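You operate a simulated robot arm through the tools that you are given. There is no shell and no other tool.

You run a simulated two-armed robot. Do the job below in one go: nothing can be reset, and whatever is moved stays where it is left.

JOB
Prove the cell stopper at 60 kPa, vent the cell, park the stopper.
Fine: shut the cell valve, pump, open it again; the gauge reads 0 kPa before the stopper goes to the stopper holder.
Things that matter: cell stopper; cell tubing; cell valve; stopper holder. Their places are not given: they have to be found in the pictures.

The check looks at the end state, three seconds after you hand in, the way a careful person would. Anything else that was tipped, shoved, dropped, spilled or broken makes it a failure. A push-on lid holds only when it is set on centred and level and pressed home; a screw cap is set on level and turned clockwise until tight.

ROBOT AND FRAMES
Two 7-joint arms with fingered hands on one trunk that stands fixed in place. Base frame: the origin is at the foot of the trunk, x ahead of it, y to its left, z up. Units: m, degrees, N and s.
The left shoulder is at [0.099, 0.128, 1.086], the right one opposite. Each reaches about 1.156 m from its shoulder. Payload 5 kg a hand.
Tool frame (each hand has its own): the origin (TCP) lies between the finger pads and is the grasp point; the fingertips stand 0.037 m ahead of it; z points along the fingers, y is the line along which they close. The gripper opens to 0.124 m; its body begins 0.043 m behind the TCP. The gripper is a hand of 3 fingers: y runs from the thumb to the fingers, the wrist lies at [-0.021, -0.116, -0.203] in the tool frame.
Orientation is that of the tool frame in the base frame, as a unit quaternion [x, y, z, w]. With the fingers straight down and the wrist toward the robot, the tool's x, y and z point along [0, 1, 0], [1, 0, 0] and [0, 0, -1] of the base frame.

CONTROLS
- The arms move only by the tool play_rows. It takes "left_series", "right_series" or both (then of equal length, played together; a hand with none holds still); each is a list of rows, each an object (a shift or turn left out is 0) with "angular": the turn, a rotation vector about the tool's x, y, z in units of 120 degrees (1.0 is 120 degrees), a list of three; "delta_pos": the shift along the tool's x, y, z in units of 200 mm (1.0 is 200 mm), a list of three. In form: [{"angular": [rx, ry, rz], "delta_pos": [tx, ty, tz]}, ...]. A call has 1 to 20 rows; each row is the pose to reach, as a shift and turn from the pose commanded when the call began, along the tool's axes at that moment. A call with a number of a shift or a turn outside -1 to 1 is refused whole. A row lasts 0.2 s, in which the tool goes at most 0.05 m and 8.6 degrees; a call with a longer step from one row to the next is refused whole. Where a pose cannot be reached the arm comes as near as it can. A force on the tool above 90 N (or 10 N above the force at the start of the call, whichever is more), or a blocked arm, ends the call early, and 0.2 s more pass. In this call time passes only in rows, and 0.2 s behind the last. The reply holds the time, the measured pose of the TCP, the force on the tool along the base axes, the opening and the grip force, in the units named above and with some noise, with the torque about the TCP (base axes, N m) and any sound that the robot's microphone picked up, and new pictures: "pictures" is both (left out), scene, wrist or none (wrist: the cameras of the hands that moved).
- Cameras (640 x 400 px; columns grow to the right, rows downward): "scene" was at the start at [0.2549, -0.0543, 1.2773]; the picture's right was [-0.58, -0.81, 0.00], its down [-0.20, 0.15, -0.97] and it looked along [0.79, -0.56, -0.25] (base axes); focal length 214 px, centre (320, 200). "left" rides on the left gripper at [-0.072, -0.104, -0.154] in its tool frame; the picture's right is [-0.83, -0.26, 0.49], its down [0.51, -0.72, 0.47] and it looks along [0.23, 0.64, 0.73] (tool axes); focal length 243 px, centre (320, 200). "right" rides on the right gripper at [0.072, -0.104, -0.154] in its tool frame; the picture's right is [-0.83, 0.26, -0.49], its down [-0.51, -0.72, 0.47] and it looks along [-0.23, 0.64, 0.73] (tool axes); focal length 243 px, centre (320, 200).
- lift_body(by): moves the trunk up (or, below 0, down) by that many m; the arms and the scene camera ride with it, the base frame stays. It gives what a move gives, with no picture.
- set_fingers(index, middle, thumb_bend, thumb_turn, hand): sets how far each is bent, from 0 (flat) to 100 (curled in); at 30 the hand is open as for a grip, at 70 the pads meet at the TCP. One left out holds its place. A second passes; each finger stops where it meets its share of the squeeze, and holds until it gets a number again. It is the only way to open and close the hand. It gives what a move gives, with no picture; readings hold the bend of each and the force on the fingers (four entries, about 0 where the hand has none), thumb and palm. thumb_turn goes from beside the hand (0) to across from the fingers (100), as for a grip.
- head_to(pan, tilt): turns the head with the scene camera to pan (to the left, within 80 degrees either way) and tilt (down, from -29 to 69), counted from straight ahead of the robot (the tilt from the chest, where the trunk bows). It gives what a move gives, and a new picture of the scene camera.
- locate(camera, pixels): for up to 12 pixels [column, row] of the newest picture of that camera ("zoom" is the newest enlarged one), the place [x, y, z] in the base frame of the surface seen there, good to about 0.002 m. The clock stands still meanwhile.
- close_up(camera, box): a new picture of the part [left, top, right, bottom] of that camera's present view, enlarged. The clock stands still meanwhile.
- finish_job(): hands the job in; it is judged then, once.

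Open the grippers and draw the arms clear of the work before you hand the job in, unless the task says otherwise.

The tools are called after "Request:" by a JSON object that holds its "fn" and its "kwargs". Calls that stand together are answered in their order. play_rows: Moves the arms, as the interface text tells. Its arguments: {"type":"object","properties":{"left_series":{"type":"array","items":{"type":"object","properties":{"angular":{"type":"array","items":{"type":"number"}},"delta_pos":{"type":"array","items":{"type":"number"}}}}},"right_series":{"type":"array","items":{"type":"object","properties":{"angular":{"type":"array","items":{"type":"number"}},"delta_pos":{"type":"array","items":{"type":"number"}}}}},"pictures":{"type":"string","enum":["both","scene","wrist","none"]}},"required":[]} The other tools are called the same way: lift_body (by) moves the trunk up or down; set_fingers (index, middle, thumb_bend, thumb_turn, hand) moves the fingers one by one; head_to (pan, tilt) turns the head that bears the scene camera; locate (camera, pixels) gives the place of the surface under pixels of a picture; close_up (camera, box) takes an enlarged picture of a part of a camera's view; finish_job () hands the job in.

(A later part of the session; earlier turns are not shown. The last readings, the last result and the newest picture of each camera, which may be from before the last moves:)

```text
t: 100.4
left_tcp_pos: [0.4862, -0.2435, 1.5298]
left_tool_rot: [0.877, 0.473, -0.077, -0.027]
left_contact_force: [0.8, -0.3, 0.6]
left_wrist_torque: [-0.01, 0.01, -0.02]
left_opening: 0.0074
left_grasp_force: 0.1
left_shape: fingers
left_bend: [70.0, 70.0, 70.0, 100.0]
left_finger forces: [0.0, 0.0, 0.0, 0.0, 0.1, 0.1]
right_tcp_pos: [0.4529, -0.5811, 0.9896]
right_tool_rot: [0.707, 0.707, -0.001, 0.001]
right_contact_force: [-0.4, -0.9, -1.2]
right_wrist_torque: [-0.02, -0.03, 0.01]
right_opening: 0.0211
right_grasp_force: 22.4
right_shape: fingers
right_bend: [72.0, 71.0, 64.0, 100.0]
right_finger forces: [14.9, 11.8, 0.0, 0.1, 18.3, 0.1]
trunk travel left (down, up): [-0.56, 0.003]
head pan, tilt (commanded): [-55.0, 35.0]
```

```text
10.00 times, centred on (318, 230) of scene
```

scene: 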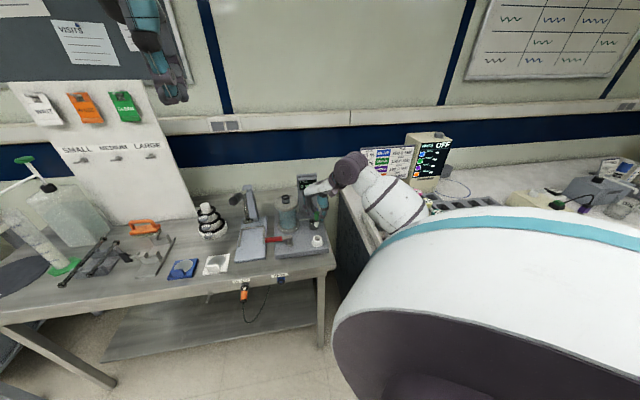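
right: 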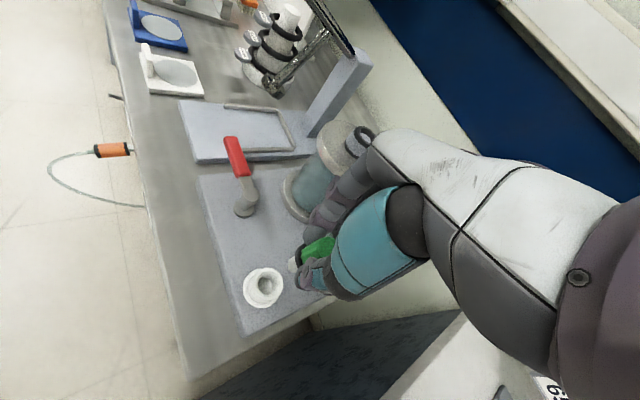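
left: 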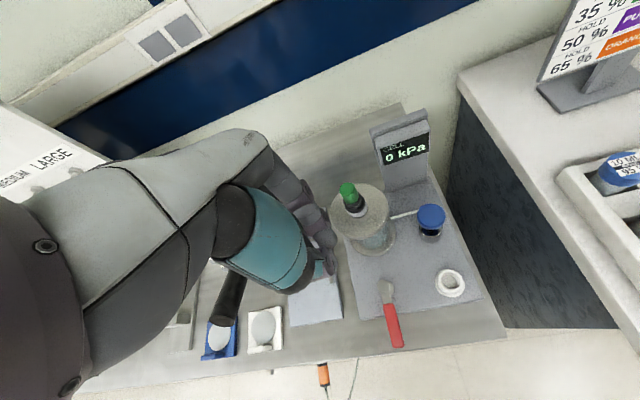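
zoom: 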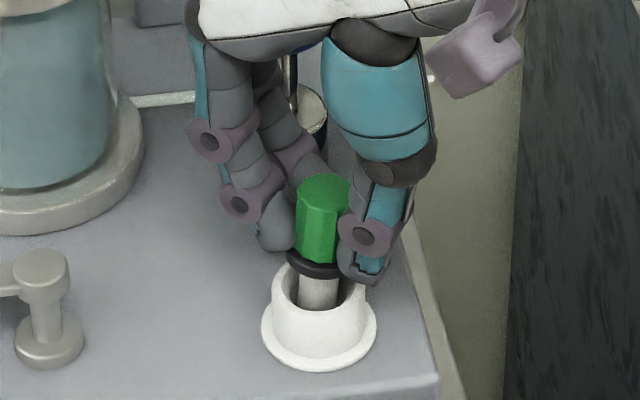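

About 4 mm to go. I lower in 1.5 mm rows and watch for contact.

Request:
{"fn": "play_rows", "kwargs": {"right_series": [{"delta_pos": [0, 0, 0.0075]}, {"delta_pos": [0, 0, 0.015]}, {"delta_pos": [0, 0, 0.0225]}], "pictures": "none"}}

Request:
{"fn": "close_up", "kwargs": {"camera": "scene", "box": [300, 210, 335, 250]}}

```text
t: 101.2
left_tcp_pos: [0.4864, -0.2443, 1.5313]
left_tool_rot: [0.878, 0.472, -0.078, -0.026]
left_contact_force: [0.5, -0.3, 0.9]
left_wrist_torque: [-0.01, -0.02, -0.01]
left_opening: 0.007
left_grasp_force: 0.1
left_shape: fingers
left_bend: [70.0, 70.0, 70.0, 100.0]
left_finger forces: [0.0, 0.1, 0.0, 0.1, 0.0, 0.1]
right_tcp_pos: [0.4529, -0.5818, 0.9839]
right_tool_rot: [0.706, 0.708, 0.0, 0.001]
right_contact_force: [-1.1, -0.2, 0.9]
right_wrist_torque: [-0.02, -0.02, 0.01]
right_opening: 0.021
right_grasp_force: 22.6
right_shape: fingers
right_bend: [72.0, 71.0, 64.0, 100.0]
right_finger forces: [15.0, 11.9, 0.0, 0.0, 18.7, 0.1]
trunk travel left (down, up): [-0.56, 0.003]
head pan, tilt (commanded): [-55.0, 35.0]
```

```text
10.00 times, centred on (318, 230) of scene
```

zoom: 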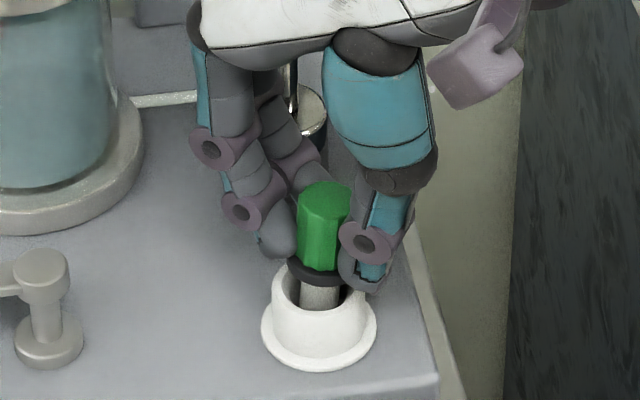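

No clear contact yet at z 0.984. I lower 3 mm more in 1 mm rows.

Request:
{"fn": "play_rows", "kwargs": {"right_series": [{"delta_pos": [0, 0, 0.005]}, {"delta_pos": [0, 0, 0.01]}, {"delta_pos": [0, 0, 0.015]}], "pictures": "none"}}

Request:
{"fn": "close_up", "kwargs": {"camera": "scene", "box": [300, 210, 335, 250]}}

Request:
{"fn": "close_up", "kwargs": {"camera": "right", "box": [240, 210, 340, 300]}}

```text
t: 102.0
left_tcp_pos: [0.4847, -0.242, 1.5316]
left_tool_rot: [0.878, 0.472, -0.077, -0.026]
left_contact_force: [0.3, -0.5, 0.0]
left_wrist_torque: [0.0, 0.0, 0.0]
left_opening: 0.0072
left_grasp_force: 0.1
left_shape: fingers
left_bend: [70.0, 70.0, 70.0, 100.0]
left_finger forces: [0.0, 0.0, 0.0, 0.1, 0.0, 0.0]
right_tcp_pos: [0.4535, -0.5813, 0.9849]
right_tool_rot: [0.706, 0.708, 0.0, 0.002]
right_contact_force: [0.6, -0.7, 16.7]
right_wrist_torque: [-0.13, 0.09, 0.03]
right_opening: 0.0213
right_grasp_force: 27.5
right_shape: fingers
right_bend: [72.0, 71.0, 64.0, 100.0]
right_finger forces: [16.4, 15.6, 0.0, 0.1, 24.6, 0.0]
trunk travel left (down, up): [-0.56, 0.003]
head pan, tilt (commanded): [-55.0, 35.0]
```

```text
10.00 times, centred on (318, 230) of scene
```

zoom: 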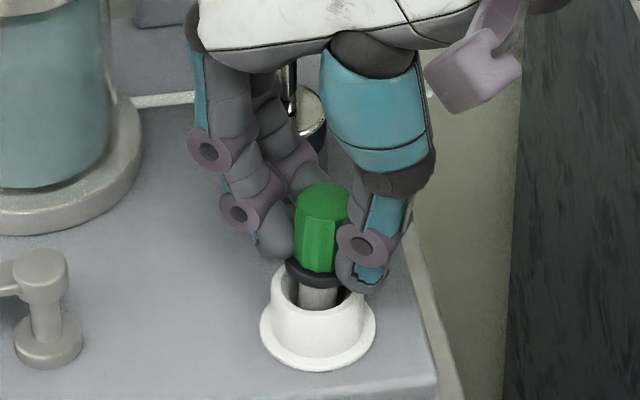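

```text
4.44 times, centred on (290, 255) of right
```

zoom: 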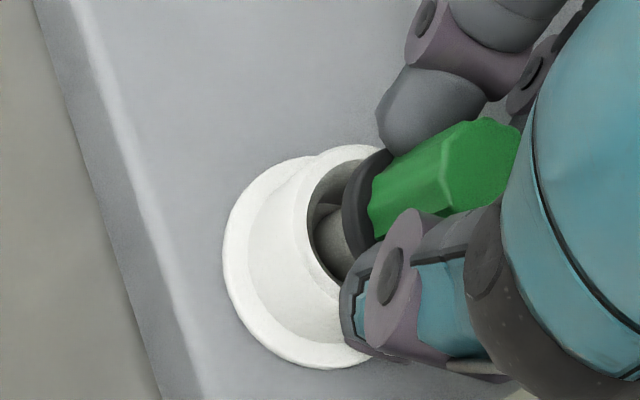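

The plug is on the holder floor (16.7 N). I unload by raising the command 2.5 mm, then release evenly.

Request:
{"fn": "play_rows", "kwargs": {"right_series": [{"delta_pos": [0, 0, -0.006]}, {"delta_pos": [0, 0, -0.0125]}], "pictures": "none"}}

Request:
{"fn": "set_fingers", "kwargs": {"hand": "right", "index": 66, "middle": 65, "thumb_bend": 58}}

Request:
{"fn": "close_up", "kwargs": {"camera": "scene", "box": [300, 210, 335, 250]}}

Request:
{"fn": "close_up", "kwargs": {"camera": "right", "box": [240, 210, 340, 300]}}

```text
t: 102.6
left_tcp_pos: [0.4856, -0.2431, 1.5299]
left_tool_rot: [0.878, 0.472, -0.078, -0.027]
left_contact_force: [-0.1, 0.5, -1.0]
left_wrist_torque: [0.01, -0.01, 0.02]
left_opening: 0.0073
left_grasp_force: 0.1
left_shape: fingers
left_bend: [70.0, 70.0, 70.0, 100.0]
left_finger forces: [0.0, 0.0, 0.0, 0.1, 0.1, 0.0]
right_tcp_pos: [0.4522, -0.5825, 0.9846]
right_tool_rot: [0.706, 0.708, 0.0, 0.001]
right_contact_force: [1.1, 0.1, 12.6]
right_wrist_torque: [0.05, 0.02, -0.01]
right_opening: 0.0213
right_grasp_force: 27.7
right_shape: fingers
right_bend: [72.0, 71.0, 64.0, 100.0]
right_finger forces: [18.8, 13.3, 0.1, 0.0, 23.2, 0.0]
trunk travel left (down, up): [-0.56, 0.003]
head pan, tilt (commanded): [-55.0, 35.0]
```

```text
t: 103.6
left_tcp_pos: [0.4867, -0.2447, 1.5306]
left_tool_rot: [0.877, 0.473, -0.078, -0.027]
left_contact_force: [-0.7, 0.4, -0.8]
left_wrist_torque: [0.04, 0.03, 0.0]
left_opening: 0.0073
left_grasp_force: 0.0
left_shape: fingers
left_bend: [70.0, 70.0, 70.0, 100.0]
left_finger forces: [0.0, 0.0, 0.1, 0.0, 0.0, 0.0]
right_tcp_pos: [0.4529, -0.5833, 0.9845]
right_tool_rot: [0.707, 0.707, -0.001, 0.0]
right_contact_force: [0.9, -0.2, 0.6]
right_wrist_torque: [0.02, 0.02, 0.01]
right_opening: 0.0325
right_grasp_force: 0.1
right_shape: fingers
right_bend: [66.0, 65.0, 57.0, 100.0]
right_finger forces: [0.0, 0.0, 0.0, 0.1, 0.2, 0.1]
trunk travel left (down, up): [-0.56, 0.003]
head pan, tilt (commanded): [-55.0, 35.0]
```

```text
10.00 times, centred on (318, 230) of scene
```

zoom: 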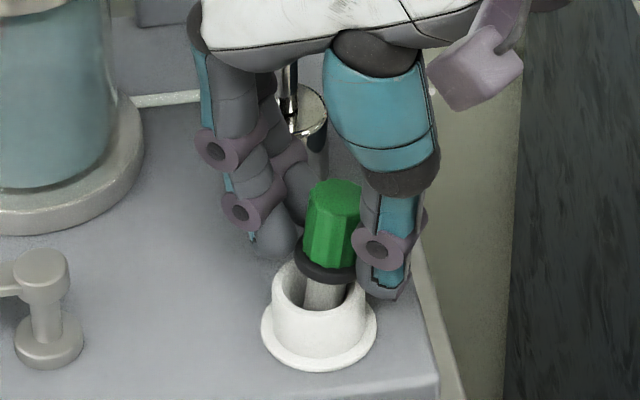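

```text
4.44 times, centred on (290, 255) of right
```

zoom: 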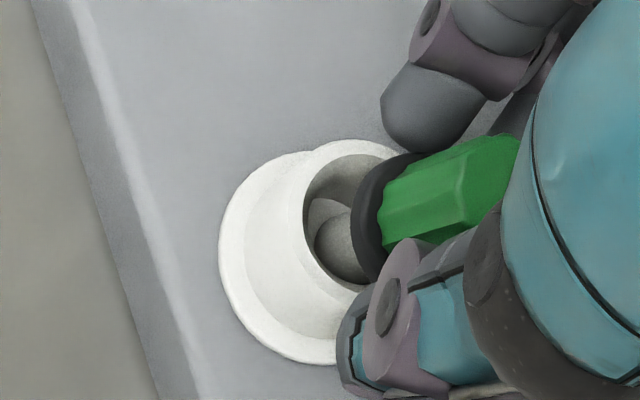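

On release the stopper followed the thumb and leans ~7°. I close softly to equal bends to stand it upright again, then release with no preload.

Request:
{"fn": "set_fingers", "kwargs": {"hand": "right", "index": 67, "middle": 67, "thumb_bend": 66}}

Request:
{"fn": "close_up", "kwargs": {"camera": "scene", "box": [300, 210, 335, 250]}}

Request:
{"fn": "close_up", "kwargs": {"camera": "right", "box": [240, 210, 340, 300]}}

```text
t: 104.6
left_tcp_pos: [0.487, -0.2436, 1.5306]
left_tool_rot: [0.878, 0.472, -0.077, -0.026]
left_contact_force: [0.4, 0.1, -0.4]
left_wrist_torque: [0.02, 0.04, 0.0]
left_opening: 0.0074
left_grasp_force: 0.1
left_shape: fingers
left_bend: [70.0, 70.0, 70.0, 100.0]
left_finger forces: [0.0, 0.0, 0.0, 0.0, 0.0, 0.1]
right_tcp_pos: [0.4543, -0.5824, 0.9839]
right_tool_rot: [0.706, 0.708, 0.0, 0.0]
right_contact_force: [-0.8, 0.2, 0.8]
right_wrist_torque: [0.01, 0.06, 0.0]
right_opening: 0.0282
right_grasp_force: 3.9
right_shape: fingers
right_bend: [64.0, 67.0, 62.0, 100.0]
right_finger forces: [3.5, 0.4, 0.0, 0.1, 4.6, 0.0]
trunk travel left (down, up): [-0.56, 0.003]
head pan, tilt (commanded): [-55.0, 35.0]
```

```text
10.00 times, centred on (318, 230) of scene
```

zoom: 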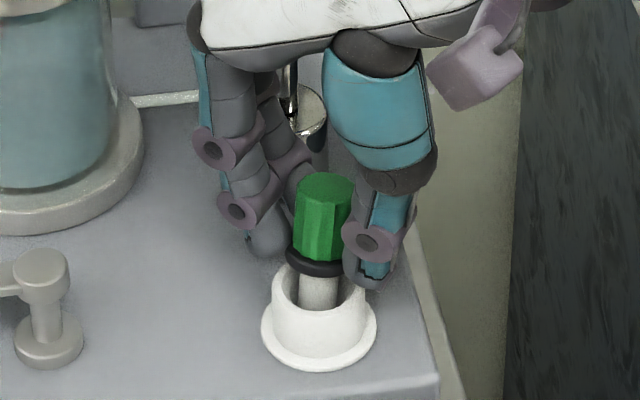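

```text
4.44 times, centred on (290, 255) of right
```

zoom: 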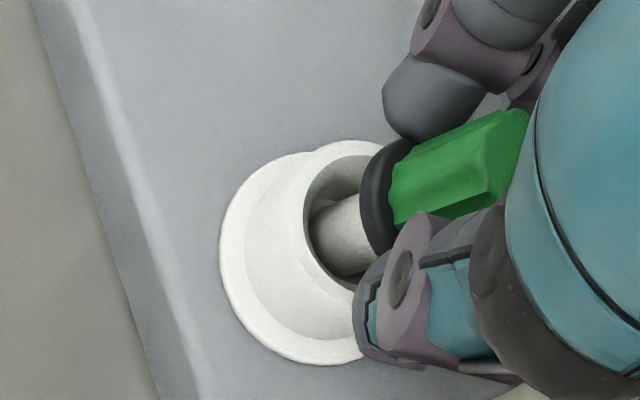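

The tips now catch the flange and lift the stopper a little (opening 28 mm). I open slightly, raise the hand 6 mm so the pads act on the knob only, and try again.

Request:
{"fn": "set_fingers", "kwargs": {"hand": "right", "index": 59, "middle": 59, "thumb_bend": 57}}

Request:
{"fn": "close_up", "kwargs": {"camera": "scene", "box": [300, 210, 335, 250]}}

Request:
{"fn": "close_up", "kwargs": {"camera": "right", "box": [240, 210, 340, 300]}}

```text
t: 105.6
left_tcp_pos: [0.4872, -0.2437, 1.5307]
left_tool_rot: [0.877, 0.473, -0.078, -0.027]
left_contact_force: [0.5, -0.6, 0.8]
left_wrist_torque: [0.0, 0.04, 0.02]
left_opening: 0.0072
left_grasp_force: 0.2
left_shape: fingers
left_bend: [70.0, 70.0, 70.0, 100.0]
left_finger forces: [0.0, 0.0, 0.0, 0.0, 0.0, 0.0]
right_tcp_pos: [0.453, -0.5825, 0.9837]
right_tool_rot: [0.707, 0.707, 0.0, 0.001]
right_contact_force: [-0.4, -0.8, -0.6]
right_wrist_torque: [-0.03, 0.0, 0.01]
right_opening: 0.0437
right_grasp_force: 0.0
right_shape: fingers
right_bend: [59.0, 59.0, 56.0, 100.0]
right_finger forces: [0.0, 0.0, 0.0, 0.1, 0.0, 0.0]
trunk travel left (down, up): [-0.56, 0.003]
head pan, tilt (commanded): [-55.0, 35.0]
```

```text
10.00 times, centred on (318, 230) of scene
```

zoom: 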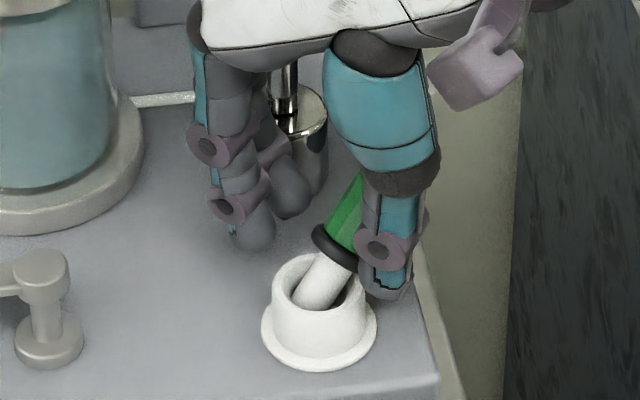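

```text
4.44 times, centred on (290, 255) of right
```

zoom: 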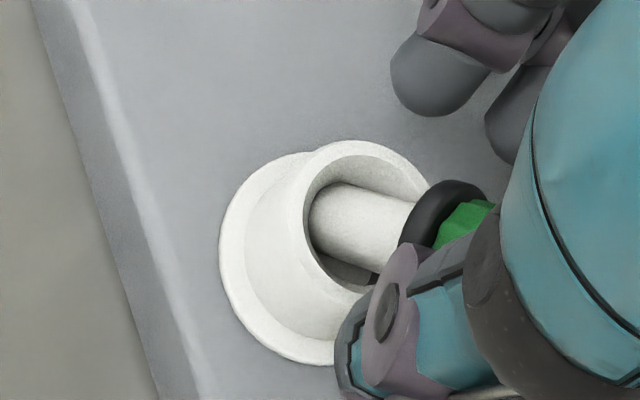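

With the fingers open the stopper fell into a strong lean inside the holder. I measure how it lies relative to the thumb before regripping.

Request:
{"fn": "locate", "kwargs": {"camera": "zoom", "pixels": [[465, 212], [440, 205], [415, 215], [360, 215], [340, 195], [380, 255], [470, 235], [425, 250], [320, 250], [400, 290]]}}

Request:
{"fn": "close_up", "kwargs": {"camera": "scene", "box": [300, 205, 340, 250]}}

Request:
{"fn": "locate", "kwargs": {"camera": "zoom", "pixels": [[350, 195], [345, 215], [330, 245], [350, 258], [315, 280], [325, 290], [300, 295], [375, 245], [360, 230]]}}

```text
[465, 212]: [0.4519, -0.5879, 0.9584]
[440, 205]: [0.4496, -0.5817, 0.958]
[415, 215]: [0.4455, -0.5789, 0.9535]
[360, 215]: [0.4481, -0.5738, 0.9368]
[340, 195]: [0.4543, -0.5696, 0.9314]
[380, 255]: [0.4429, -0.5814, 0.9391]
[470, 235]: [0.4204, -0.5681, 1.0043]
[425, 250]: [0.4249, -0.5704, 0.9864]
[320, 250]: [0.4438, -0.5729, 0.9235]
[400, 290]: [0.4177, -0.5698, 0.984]
```

```text
8.89 times, centred on (320, 228) of scene
```

zoom: 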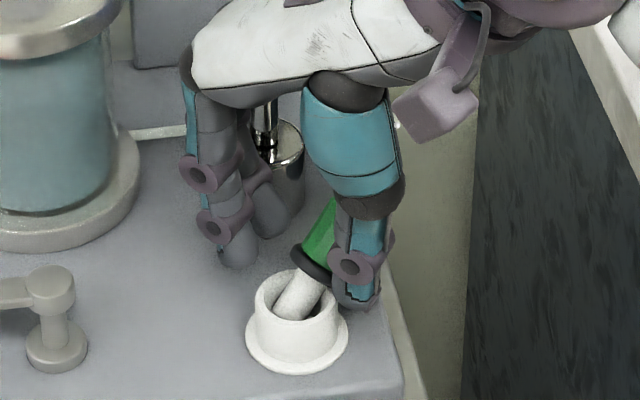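

```text
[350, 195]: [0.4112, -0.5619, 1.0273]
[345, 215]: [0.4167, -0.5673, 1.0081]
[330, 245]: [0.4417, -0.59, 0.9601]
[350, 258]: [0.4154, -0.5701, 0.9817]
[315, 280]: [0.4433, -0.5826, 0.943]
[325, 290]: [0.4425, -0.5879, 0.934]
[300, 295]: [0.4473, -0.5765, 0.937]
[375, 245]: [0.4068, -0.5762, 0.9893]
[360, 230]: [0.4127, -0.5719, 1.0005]
```

The stopper leans ~23° toward −y inside the cup, free of the fingers. I open wider and lift the hand away to get a clear look.

Request:
{"fn": "set_fingers", "kwargs": {"hand": "right", "index": 45, "middle": 45, "thumb_bend": 45}}

Request:
{"fn": "play_rows", "kwargs": {"right_series": [{"delta_pos": [0, 0, -0.1]}, {"delta_pos": [0, 0, -0.25]}, {"delta_pos": [0, 0, -0.4]}, {"delta_pos": [0, 0, -0.55]}], "pictures": "both"}}

Request:
{"fn": "close_up", "kwargs": {"camera": "scene", "box": [300, 205, 340, 250]}}

Request:
{"fn": "close_up", "kwargs": {"camera": "right", "box": [200, 200, 340, 320]}}

```text
t: 106.6
left_tcp_pos: [0.4862, -0.244, 1.5294]
left_tool_rot: [0.877, 0.473, -0.078, -0.027]
left_contact_force: [-0.4, 0.1, -0.7]
left_wrist_torque: [-0.01, 0.01, 0.02]
left_opening: 0.0072
left_grasp_force: 0.0
left_shape: fingers
left_bend: [70.0, 70.0, 70.0, 100.0]
left_finger forces: [0.0, 0.0, 0.1, 0.1, 0.0, 0.0]
right_tcp_pos: [0.4529, -0.5839, 0.983]
right_tool_rot: [0.706, 0.708, -0.001, 0.0]
right_contact_force: [-0.1, -0.4, -0.6]
right_wrist_torque: [0.02, -0.01, -0.01]
right_opening: 0.0827
right_grasp_force: 0.0
right_shape: fingers
right_bend: [45.0, 45.0, 45.0, 99.0]
right_finger forces: [0.0, 0.0, 0.0, 0.0, 0.0, 0.0]
trunk travel left (down, up): [-0.56, 0.003]
head pan, tilt (commanded): [-55.0, 35.0]
```

```text
t: 107.6
left_tcp_pos: [0.4871, -0.2423, 1.531]
left_tool_rot: [0.878, 0.472, -0.077, -0.027]
left_contact_force: [-0.4, -0.3, 0.0]
left_wrist_torque: [0.0, -0.01, 0.02]
left_opening: 0.0071
left_grasp_force: 0.2
left_shape: fingers
left_bend: [70.0, 70.0, 70.0, 100.0]
left_finger forces: [0.0, 0.0, 0.0, 0.0, 0.0, 0.0]
right_tcp_pos: [0.4544, -0.5826, 1.0945]
right_tool_rot: [0.706, 0.708, -0.001, 0.0]
right_contact_force: [-0.1, 0.6, -0.6]
right_wrist_torque: [-0.02, 0.03, 0.02]
right_opening: 0.0829
right_grasp_force: 0.1
right_shape: fingers
right_bend: [45.0, 45.0, 45.0, 99.0]
right_finger forces: [0.0, 0.0, 0.0, 0.0, 0.0, 0.1]
trunk travel left (down, up): [-0.56, 0.003]
head pan, tilt (commanded): [-55.0, 35.0]
```

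scene: 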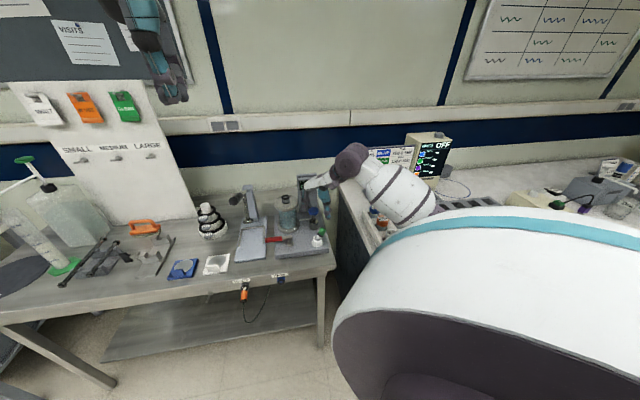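
right: 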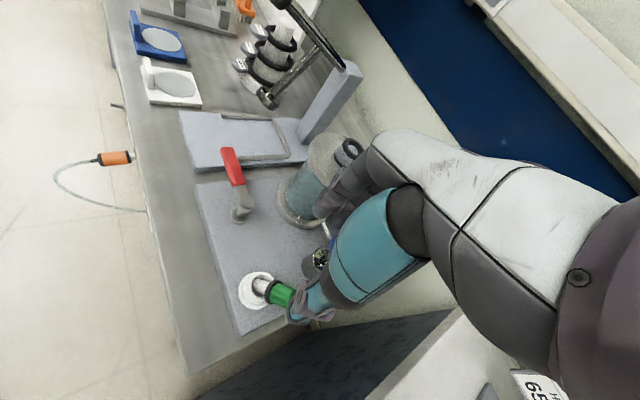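

```text
8.89 times, centred on (320, 228) of scene
```

zoom: 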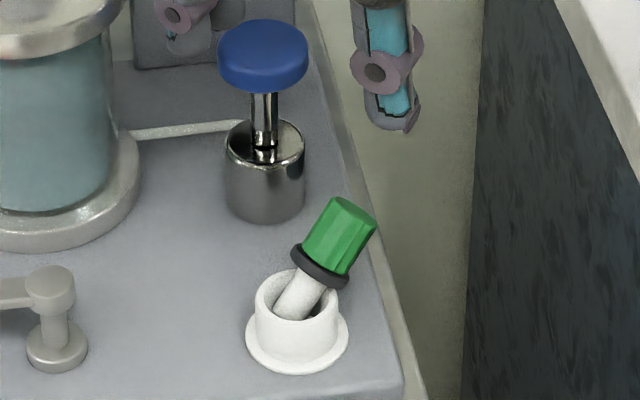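

```text
3.33 times, centred on (270, 260) of right
```

zoom: 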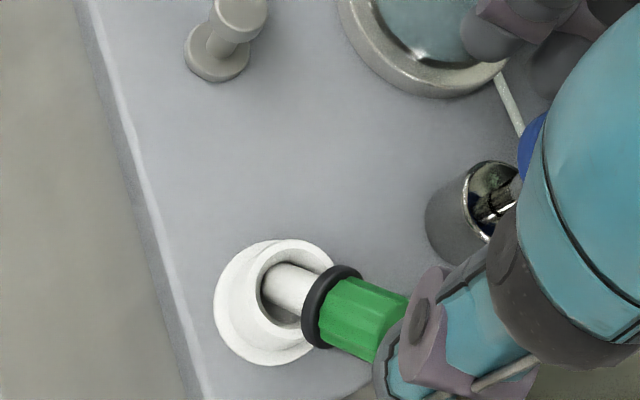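

The stopper leans about 25° in the cup. I want it upright, so I measure its axis from both cameras to regrip it in line.

Request:
{"fn": "locate", "kwargs": {"camera": "zoom", "pixels": [[285, 285], [300, 300], [330, 290], [350, 320], [385, 300], [375, 340], [345, 285], [322, 340], [310, 290], [400, 300]]}}

Request:
{"fn": "close_up", "kwargs": {"camera": "scene", "box": [305, 215, 335, 250]}}

```text
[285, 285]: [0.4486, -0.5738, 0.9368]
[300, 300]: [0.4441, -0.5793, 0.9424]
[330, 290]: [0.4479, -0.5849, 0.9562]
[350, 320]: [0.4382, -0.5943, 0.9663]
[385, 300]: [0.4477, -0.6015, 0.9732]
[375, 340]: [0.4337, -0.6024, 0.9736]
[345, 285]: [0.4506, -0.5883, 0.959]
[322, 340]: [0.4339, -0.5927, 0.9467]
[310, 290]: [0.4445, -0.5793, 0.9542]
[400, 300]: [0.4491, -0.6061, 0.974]
```

```text
11.43 times, centred on (320, 232) of scene
```

zoom: 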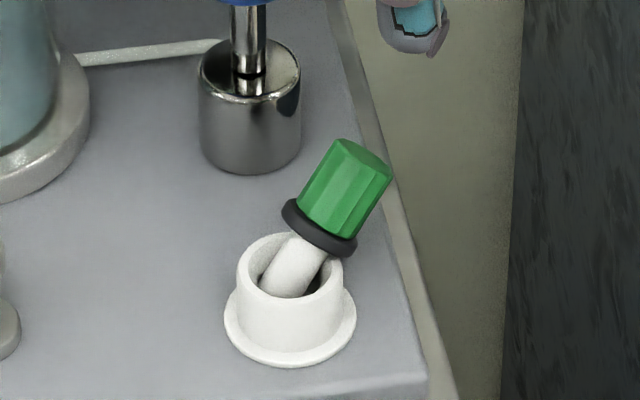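

Request:
{"fn": "locate", "kwargs": {"camera": "zoom", "pixels": [[365, 160], [345, 190], [325, 190], [365, 200], [320, 225], [290, 215], [352, 248], [295, 260], [280, 270], [300, 285], [312, 255], [340, 230]]}}

```text
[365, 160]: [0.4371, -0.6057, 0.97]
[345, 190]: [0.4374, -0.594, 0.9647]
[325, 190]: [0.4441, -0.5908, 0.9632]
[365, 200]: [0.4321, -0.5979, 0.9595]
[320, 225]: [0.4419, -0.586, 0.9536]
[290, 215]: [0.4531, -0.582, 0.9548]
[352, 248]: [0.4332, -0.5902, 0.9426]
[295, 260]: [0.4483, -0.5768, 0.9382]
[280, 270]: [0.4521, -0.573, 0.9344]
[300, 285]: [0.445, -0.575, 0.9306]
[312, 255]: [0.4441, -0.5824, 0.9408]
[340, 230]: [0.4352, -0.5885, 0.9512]
```

The stopper lies at ~45° in the cup mouth (knob top toward −y, knob centre about (0.442,-0.600,0.962)). I narrow the fingers to 55 and move over the knob to regrip it carefully.

Request:
{"fn": "set_fingers", "kwargs": {"hand": "right", "index": 54, "middle": 54, "thumb_bend": 54}}

Request:
{"fn": "play_rows", "kwargs": {"right_series": [{"delta_pos": [-0.04, -0.02, 0.08]}, {"delta_pos": [-0.08, -0.045, 0.16]}, {"delta_pos": [-0.085, -0.05, 0.25]}], "pictures": "both"}}

Request:
{"fn": "close_up", "kwargs": {"camera": "scene", "box": [300, 200, 345, 250]}}

Request:
{"fn": "close_up", "kwargs": {"camera": "right", "box": [220, 200, 360, 320]}}

```text
t: 108.6
left_tcp_pos: [0.4868, -0.2436, 1.53]
left_tool_rot: [0.878, 0.472, -0.078, -0.027]
left_contact_force: [-0.5, -0.5, -0.4]
left_wrist_torque: [-0.02, 0.03, -0.03]
left_opening: 0.0072
left_grasp_force: 0.1
left_shape: fingers
left_bend: [70.0, 70.0, 70.0, 100.0]
left_finger forces: [0.1, 0.0, 0.0, 0.0, 0.1, 0.0]
right_tcp_pos: [0.4546, -0.5827, 1.0943]
right_tool_rot: [0.707, 0.708, 0.0, 0.0]
right_contact_force: [-0.2, 0.0, 0.0]
right_wrist_torque: [0.01, -0.02, -0.02]
right_opening: 0.0555
right_grasp_force: 0.0
right_shape: fingers
right_bend: [54.0, 54.0, 54.0, 100.0]
right_finger forces: [0.1, 0.0, 0.0, 0.1, 0.0, 0.0]
trunk travel left (down, up): [-0.56, 0.003]
head pan, tilt (commanded): [-55.0, 35.0]
```

```text
t: 109.4
left_tcp_pos: [0.4877, -0.2432, 1.53]
left_tool_rot: [0.877, 0.473, -0.077, -0.027]
left_contact_force: [-0.1, -0.8, -0.9]
left_wrist_torque: [0.0, 0.0, 0.02]
left_opening: 0.0073
left_grasp_force: 0.1
left_shape: fingers
left_bend: [70.0, 70.0, 70.0, 100.0]
left_finger forces: [0.1, 0.0, 0.0, 0.0, 0.0, 0.0]
right_tcp_pos: [0.4425, -0.6014, 1.0468]
right_tool_rot: [0.706, 0.708, -0.001, 0.0]
right_contact_force: [-0.6, -0.5, 0.1]
right_wrist_torque: [-0.01, 0.02, -0.02]
right_opening: 0.0556
right_grasp_force: 0.0
right_shape: fingers
right_bend: [54.0, 54.0, 54.0, 100.0]
right_finger forces: [0.1, 0.1, 0.0, 0.0, 0.0, 0.1]
trunk travel left (down, up): [-0.56, 0.003]
head pan, tilt (commanded): [-55.0, 35.0]
```

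scene: 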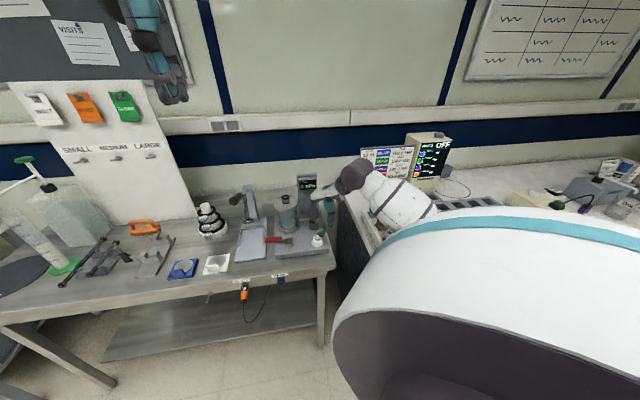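
right: 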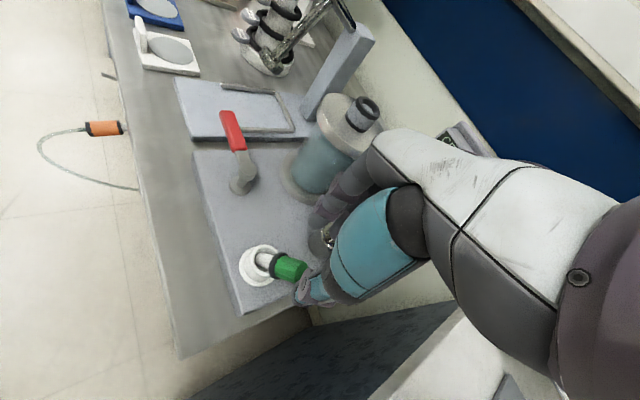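

```text
8.00 times, centred on (322, 225) of scene
```

zoom: 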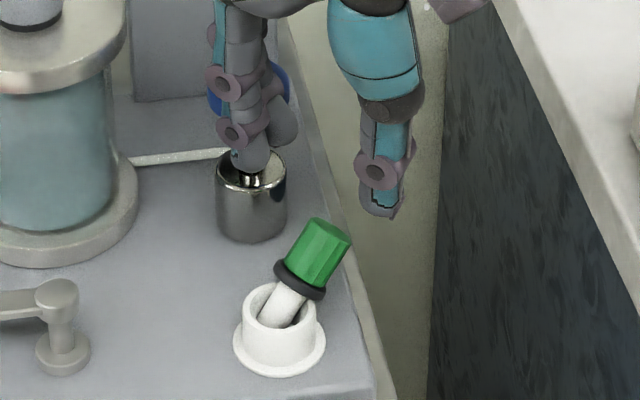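

```text
3.33 times, centred on (290, 260) of right
```

zoom: 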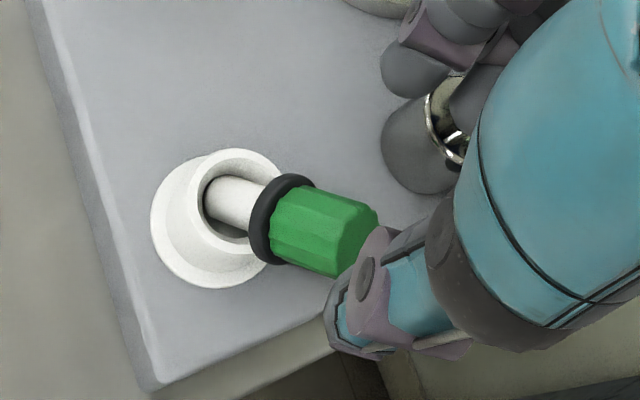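

The leaning knob lies between thumb and fingers below the hand. I lower to z≈0.986 in small rows, watching for any contact.

Request:
{"fn": "play_rows", "kwargs": {"right_series": [{"delta_pos": [0.005, 0.003, 0.07]}, {"delta_pos": [0.01, 0.003, 0.14]}, {"delta_pos": [0.01, 0.003, 0.21]}, {"delta_pos": [0.01, 0.003, 0.27]}, {"delta_pos": [0.01, 0.003, 0.305]}], "pictures": "none"}}

Request:
{"fn": "close_up", "kwargs": {"camera": "scene", "box": [300, 200, 345, 250]}}

Request:
{"fn": "close_up", "kwargs": {"camera": "right", "box": [220, 200, 360, 320]}}

```text
t: 110.6
left_tcp_pos: [0.4862, -0.2433, 1.5305]
left_tool_rot: [0.877, 0.473, -0.078, -0.027]
left_contact_force: [-0.2, -0.7, -0.5]
left_wrist_torque: [-0.01, 0.01, -0.01]
left_opening: 0.0071
left_grasp_force: 0.0
left_shape: fingers
left_bend: [70.0, 70.0, 70.0, 100.0]
left_finger forces: [0.0, 0.0, 0.1, 0.1, 0.0, 0.0]
right_tcp_pos: [0.4429, -0.5988, 0.9825]
right_tool_rot: [0.707, 0.707, -0.001, 0.001]
right_contact_force: [-4.1, 6.8, 2.4]
right_wrist_torque: [-0.19, -0.22, 0.33]
right_opening: 0.0556
right_grasp_force: 3.9
right_shape: fingers
right_bend: [54.0, 55.0, 54.0, 100.0]
right_finger forces: [0.0, 8.2, 0.0, 0.0, 0.0, 0.0]
trunk travel left (down, up): [-0.56, 0.003]
head pan, tilt (commanded): [-55.0, 35.0]
```

```text
8.00 times, centred on (322, 225) of scene
```

zoom: 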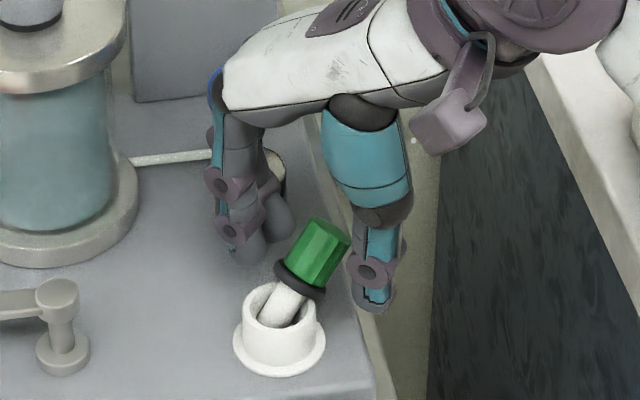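

```text
3.33 times, centred on (290, 260) of right
```

zoom: 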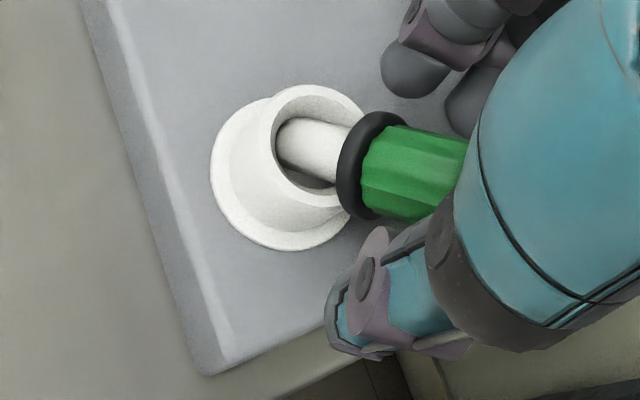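

The middle finger touches the pump (8 N). I back off at once toward −x/+y by several mm.

Request:
{"fn": "play_rows", "kwargs": {"right_series": [{"delta_pos": [0.02, -0.012, -0.01]}, {"delta_pos": [0.04, -0.02, -0.02]}], "pictures": "none"}}

Request:
{"fn": "close_up", "kwargs": {"camera": "scene", "box": [300, 200, 345, 250]}}

Request:
{"fn": "close_up", "kwargs": {"camera": "right", "box": [220, 200, 360, 320]}}

```text
t: 111.2
left_tcp_pos: [0.4866, -0.2435, 1.5302]
left_tool_rot: [0.878, 0.472, -0.078, -0.026]
left_contact_force: [-0.2, 1.0, 0.4]
left_wrist_torque: [0.04, 0.0, 0.01]
left_opening: 0.0072
left_grasp_force: 0.0
left_shape: fingers
left_bend: [70.0, 70.0, 70.0, 100.0]
left_finger forces: [0.0, 0.1, 0.1, 0.0, 0.1, 0.0]
right_tcp_pos: [0.4399, -0.5899, 0.9876]
right_tool_rot: [0.707, 0.707, -0.001, 0.0]
right_contact_force: [-0.5, 0.3, -0.3]
right_wrist_torque: [0.03, -0.03, -0.01]
right_opening: 0.0558
right_grasp_force: 0.1
right_shape: fingers
right_bend: [54.0, 54.0, 54.0, 100.0]
right_finger forces: [0.0, 0.0, 0.0, 0.0, 0.1, 0.0]
trunk travel left (down, up): [-0.56, 0.003]
head pan, tilt (commanded): [-55.0, 35.0]
```

```text
8.00 times, centred on (322, 225) of scene
```

zoom: 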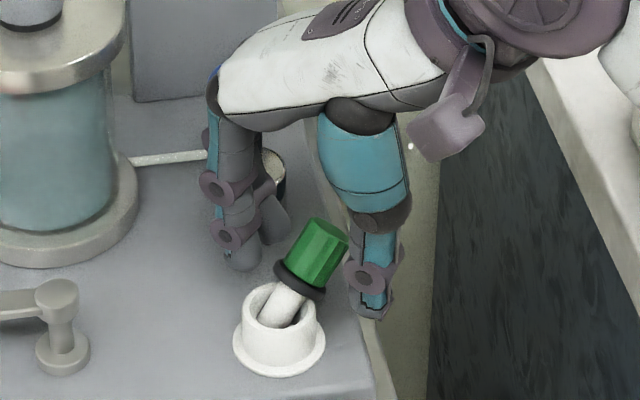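

```text
3.33 times, centred on (290, 260) of right
```

zoom: 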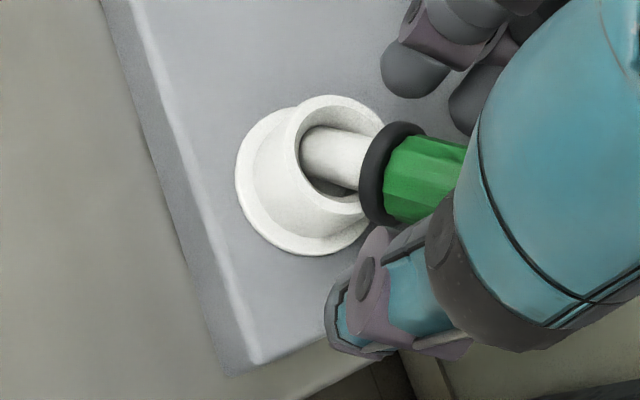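

Free again, stopper unmoved. I close to 60 first (fingers move away from the pump), then shift −y a little to line up with the knob.

Request:
{"fn": "set_fingers", "kwargs": {"hand": "right", "index": 60, "middle": 60, "thumb_bend": 60}}

Request:
{"fn": "play_rows", "kwargs": {"right_series": [{"delta_pos": [-0.015, 0.006, 0.005]}, {"delta_pos": [-0.033, 0.01, 0.01]}], "pictures": "none"}}

Request:
{"fn": "close_up", "kwargs": {"camera": "scene", "box": [300, 200, 345, 250]}}

Request:
{"fn": "close_up", "kwargs": {"camera": "right", "box": [220, 200, 360, 320]}}

```text
t: 112.2
left_tcp_pos: [0.4874, -0.2445, 1.53]
left_tool_rot: [0.878, 0.472, -0.077, -0.027]
left_contact_force: [1.2, 1.2, 0.1]
left_wrist_torque: [-0.03, 0.0, 0.0]
left_opening: 0.0071
left_grasp_force: 0.0
left_shape: fingers
left_bend: [70.0, 70.0, 70.0, 100.0]
left_finger forces: [0.0, 0.1, 0.0, 0.0, 0.0, 0.1]
right_tcp_pos: [0.439, -0.5909, 0.9868]
right_tool_rot: [0.706, 0.708, 0.0, 0.001]
right_contact_force: [-0.3, -0.5, 0.2]
right_wrist_torque: [0.03, -0.01, -0.03]
right_opening: 0.0379
right_grasp_force: 0.2
right_shape: fingers
right_bend: [60.0, 60.0, 60.0, 100.0]
right_finger forces: [0.3, 0.0, 0.1, 0.0, 0.0, 0.0]
trunk travel left (down, up): [-0.56, 0.003]
head pan, tilt (commanded): [-55.0, 35.0]
```

```text
t: 112.8
left_tcp_pos: [0.4868, -0.2438, 1.5292]
left_tool_rot: [0.877, 0.473, -0.077, -0.027]
left_contact_force: [0.5, -0.8, 0.5]
left_wrist_torque: [-0.01, 0.0, 0.03]
left_opening: 0.0069
left_grasp_force: 0.0
left_shape: fingers
left_bend: [70.0, 70.0, 70.0, 100.0]
left_finger forces: [0.0, 0.1, 0.1, 0.1, 0.0, 0.0]
right_tcp_pos: [0.443, -0.5959, 0.9846]
right_tool_rot: [0.706, 0.708, 0.0, 0.001]
right_contact_force: [0.5, 0.0, 1.0]
right_wrist_torque: [0.06, -0.06, -0.02]
right_opening: 0.0378
right_grasp_force: 0.4
right_shape: fingers
right_bend: [59.0, 60.0, 60.0, 100.0]
right_finger forces: [1.5, 0.0, 0.0, 0.0, 0.0, 0.0]
trunk travel left (down, up): [-0.56, 0.003]
head pan, tilt (commanded): [-55.0, 35.0]
```

```text
8.00 times, centred on (322, 225) of scene
```

zoom: 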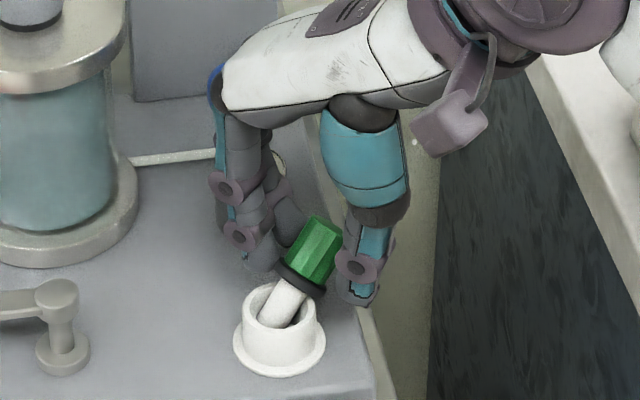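

```text
3.33 times, centred on (290, 260) of right
```

zoom: 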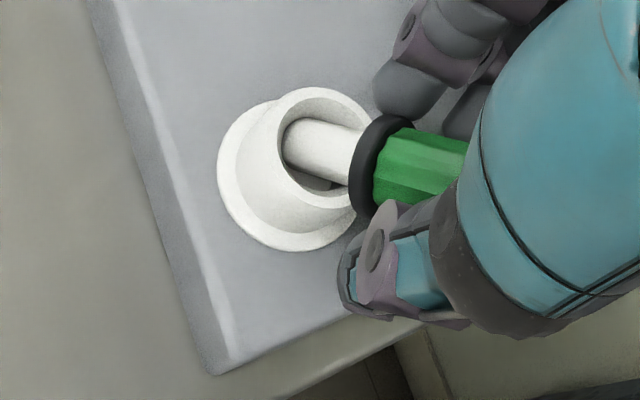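

The index lightly touches the flange. I close softly to take hold of the leaning stopper.

Request:
{"fn": "set_fingers", "kwargs": {"hand": "right", "index": 66, "middle": 69, "thumb_bend": 67}}

Request:
{"fn": "close_up", "kwargs": {"camera": "scene", "box": [300, 200, 345, 250]}}

Request:
{"fn": "close_up", "kwargs": {"camera": "right", "box": [220, 200, 360, 320]}}

```text
t: 113.8
left_tcp_pos: [0.4858, -0.2427, 1.5293]
left_tool_rot: [0.878, 0.472, -0.078, -0.027]
left_contact_force: [-0.6, -0.1, 0.7]
left_wrist_torque: [0.03, -0.02, -0.02]
left_opening: 0.0071
left_grasp_force: 0.0
left_shape: fingers
left_bend: [70.0, 70.0, 70.0, 100.0]
left_finger forces: [0.0, 0.1, 0.0, 0.0, 0.0, 0.0]
right_tcp_pos: [0.441, -0.5954, 0.9842]
right_tool_rot: [0.707, 0.707, -0.001, 0.001]
right_contact_force: [5.4, 1.3, 3.8]
right_wrist_torque: [0.09, -0.2, -0.03]
right_opening: 0.0289
right_grasp_force: 7.3
right_shape: fingers
right_bend: [62.0, 66.0, 64.0, 100.0]
right_finger forces: [6.8, 3.7, 0.0, 0.0, 4.6, 0.1]
trunk travel left (down, up): [-0.56, 0.003]
head pan, tilt (commanded): [-55.0, 35.0]
```

```text
8.00 times, centred on (322, 225) of scene
```

zoom: 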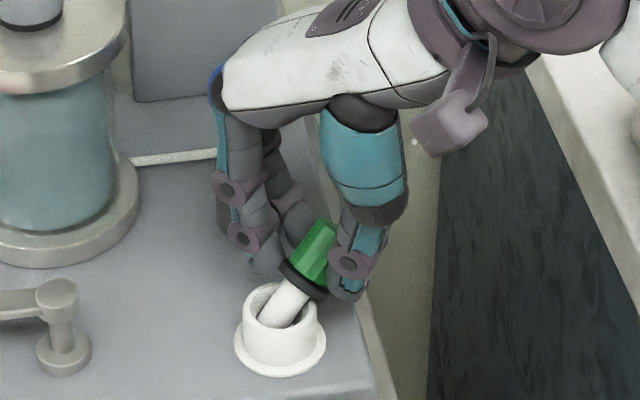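

```text
3.33 times, centred on (290, 260) of right
```

zoom: 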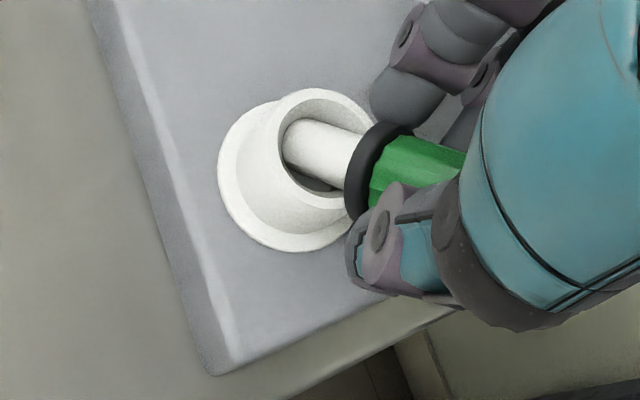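

The stopper is held softly. I straighten it in place: move the knob toward +y in small steps (plug foot stays in the cup), rising slightly.

Request:
{"fn": "play_rows", "kwargs": {"right_series": [{"delta_pos": [0.015, 0.004, -0.006]}, {"delta_pos": [0.03, 0.008, -0.012]}, {"delta_pos": [0.045, 0.012, -0.018]}], "pictures": "none"}}

Request:
{"fn": "close_up", "kwargs": {"camera": "scene", "box": [300, 200, 345, 250]}}

Request:
{"fn": "close_up", "kwargs": {"camera": "right", "box": [220, 200, 360, 320]}}

```text
t: 114.6
left_tcp_pos: [0.4876, -0.2434, 1.5304]
left_tool_rot: [0.877, 0.473, -0.078, -0.027]
left_contact_force: [0.6, 0.2, -0.3]
left_wrist_torque: [0.01, -0.04, 0.02]
left_opening: 0.0071
left_grasp_force: 0.0
left_shape: fingers
left_bend: [70.0, 70.0, 70.0, 100.0]
left_finger forces: [0.1, 0.0, 0.0, 0.1, 0.0, 0.0]
right_tcp_pos: [0.4445, -0.5882, 0.9886]
right_tool_rot: [0.706, 0.708, -0.001, 0.0]
right_contact_force: [0.0, -0.9, -0.7]
right_wrist_torque: [-0.11, 0.05, -0.03]
right_opening: 0.0277
right_grasp_force: 5.2
right_shape: fingers
right_bend: [63.0, 67.0, 64.0, 100.0]
right_finger forces: [1.9, 3.3, 0.1, 0.0, 5.4, 0.0]
trunk travel left (down, up): [-0.56, 0.003]
head pan, tilt (commanded): [-55.0, 35.0]
```

```text
8.00 times, centred on (322, 225) of scene
```

zoom: 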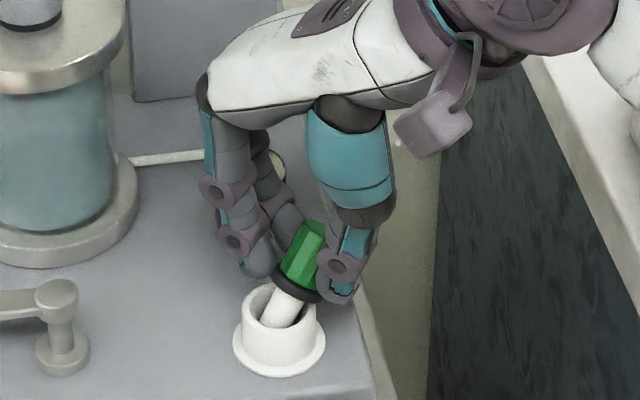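

```text
3.33 times, centred on (290, 260) of right
```

zoom: 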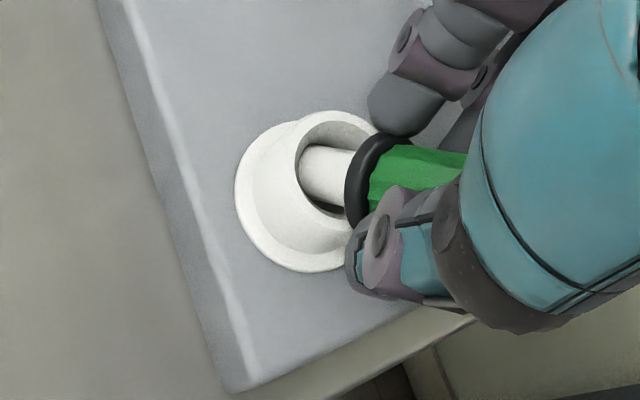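

It is straightening and all forces stay small. I continue another 9 mm.

Request:
{"fn": "play_rows", "kwargs": {"right_series": [{"delta_pos": [0.015, 0.004, -0.004]}, {"delta_pos": [0.03, 0.008, -0.008]}, {"delta_pos": [0.045, 0.012, -0.012]}], "pictures": "none"}}

Request:
{"fn": "close_up", "kwargs": {"camera": "scene", "box": [300, 200, 345, 250]}}

Request:
{"fn": "close_up", "kwargs": {"camera": "right", "box": [220, 200, 360, 320]}}

```text
t: 115.4
left_tcp_pos: [0.4872, -0.2444, 1.5298]
left_tool_rot: [0.877, 0.473, -0.077, -0.027]
left_contact_force: [0.4, 0.2, 0.2]
left_wrist_torque: [0.01, -0.04, 0.04]
left_opening: 0.0073
left_grasp_force: 0.1
left_shape: fingers
left_bend: [70.0, 70.0, 70.0, 100.0]
left_finger forces: [0.0, 0.0, 0.0, 0.0, 0.0, 0.0]
right_tcp_pos: [0.4458, -0.5776, 0.9905]
right_tool_rot: [0.707, 0.707, -0.001, 0.001]
right_contact_force: [0.1, 0.4, -1.1]
right_wrist_torque: [-0.04, 0.02, 0.0]
right_opening: 0.0235
right_grasp_force: 4.5
right_shape: fingers
right_bend: [66.0, 67.0, 64.0, 100.0]
right_finger forces: [0.3, 4.2, 0.0, 0.0, 4.2, 0.0]
trunk travel left (down, up): [-0.56, 0.003]
head pan, tilt (commanded): [-55.0, 35.0]
```

```text
8.00 times, centred on (322, 225) of scene
```

zoom: 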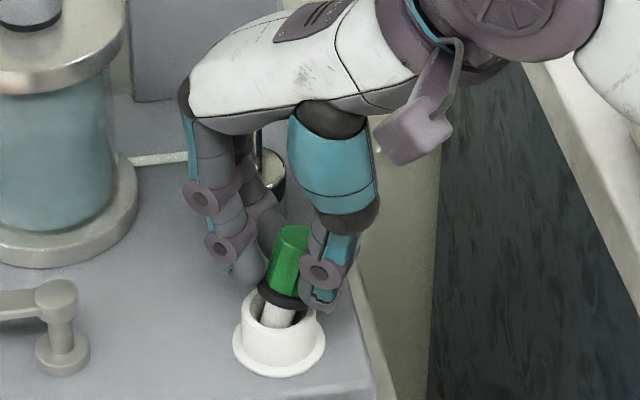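

```text
3.33 times, centred on (290, 260) of right
```

zoom: 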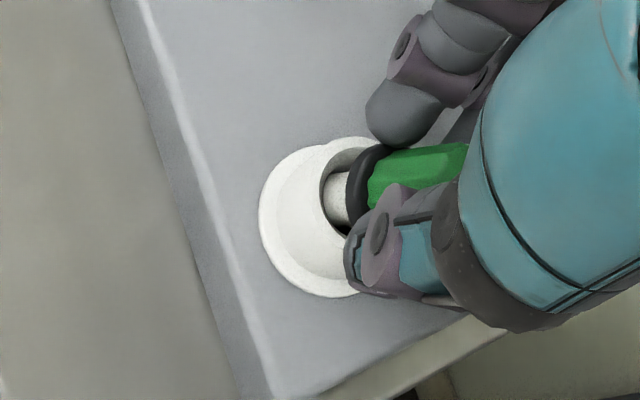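

Nearly upright now, with the pads on the knob. I move a further +5 mm in y and +4 mm in x to bring the knob over the holder centre.

Request:
{"fn": "play_rows", "kwargs": {"right_series": [{"delta_pos": [0.008, 0.007, -0.002]}, {"delta_pos": [0.016, 0.014, -0.004]}, {"delta_pos": [0.024, 0.02, -0.004]}], "pictures": "none"}}

Request:
{"fn": "close_up", "kwargs": {"camera": "scene", "box": [300, 205, 340, 250]}}

Request:
{"fn": "close_up", "kwargs": {"camera": "right", "box": [220, 200, 360, 320]}}

```text
t: 116.2
left_tcp_pos: [0.487, -0.2449, 1.53]
left_tool_rot: [0.878, 0.472, -0.077, -0.026]
left_contact_force: [0.5, -1.0, 0.1]
left_wrist_torque: [-0.01, -0.02, -0.01]
left_opening: 0.007
left_grasp_force: 0.1
left_shape: fingers
left_bend: [70.0, 70.0, 70.0, 100.0]
left_finger forces: [0.1, 0.0, 0.0, 0.1, 0.1, 0.0]
right_tcp_pos: [0.4502, -0.5721, 0.9905]
right_tool_rot: [0.707, 0.707, -0.001, 0.0]
right_contact_force: [-0.9, -0.5, 0.3]
right_wrist_torque: [-0.05, 0.06, 0.04]
right_opening: 0.0234
right_grasp_force: 4.2
right_shape: fingers
right_bend: [66.0, 67.0, 64.0, 100.0]
right_finger forces: [0.0, 3.9, 0.0, 0.0, 4.3, 0.1]
trunk travel left (down, up): [-0.56, 0.003]
head pan, tilt (commanded): [-55.0, 35.0]
```

```text
8.89 times, centred on (320, 228) of scene
```

zoom: 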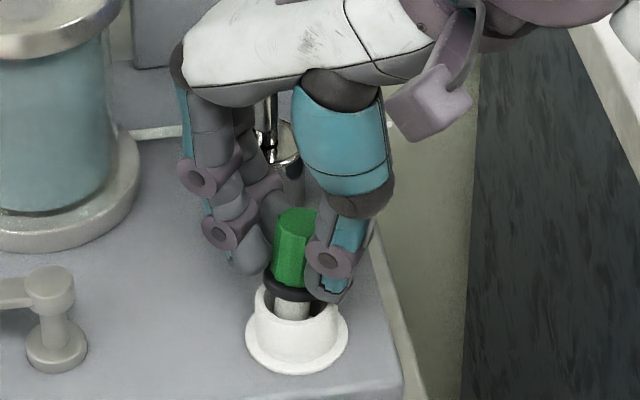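

```text
3.33 times, centred on (290, 260) of right
```

zoom: 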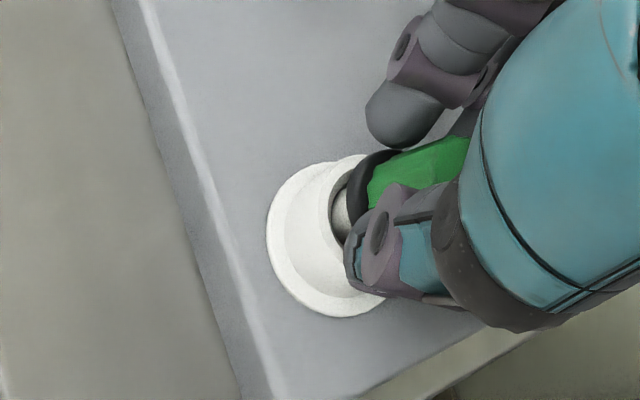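

The stopper now stands nearly upright in the holder. I zoom in tightly to judge its tilt.

Request:
{"fn": "close_up", "kwargs": {"camera": "scene", "box": [308, 222, 332, 248]}}

Request:
{"fn": "close_up", "kwargs": {"camera": "right", "box": [270, 225, 340, 285]}}

```text
15.38 times, centred on (320, 235) of scene
```

zoom: 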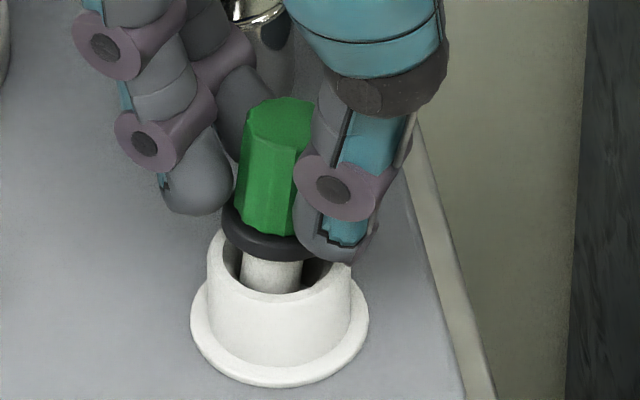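

```text
6.67 times, centred on (305, 255) of right
```

zoom: 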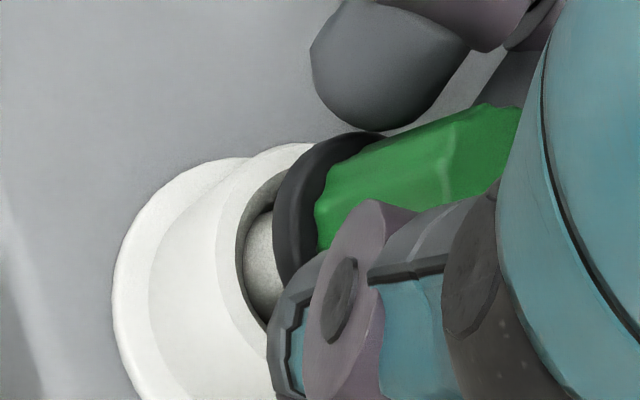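

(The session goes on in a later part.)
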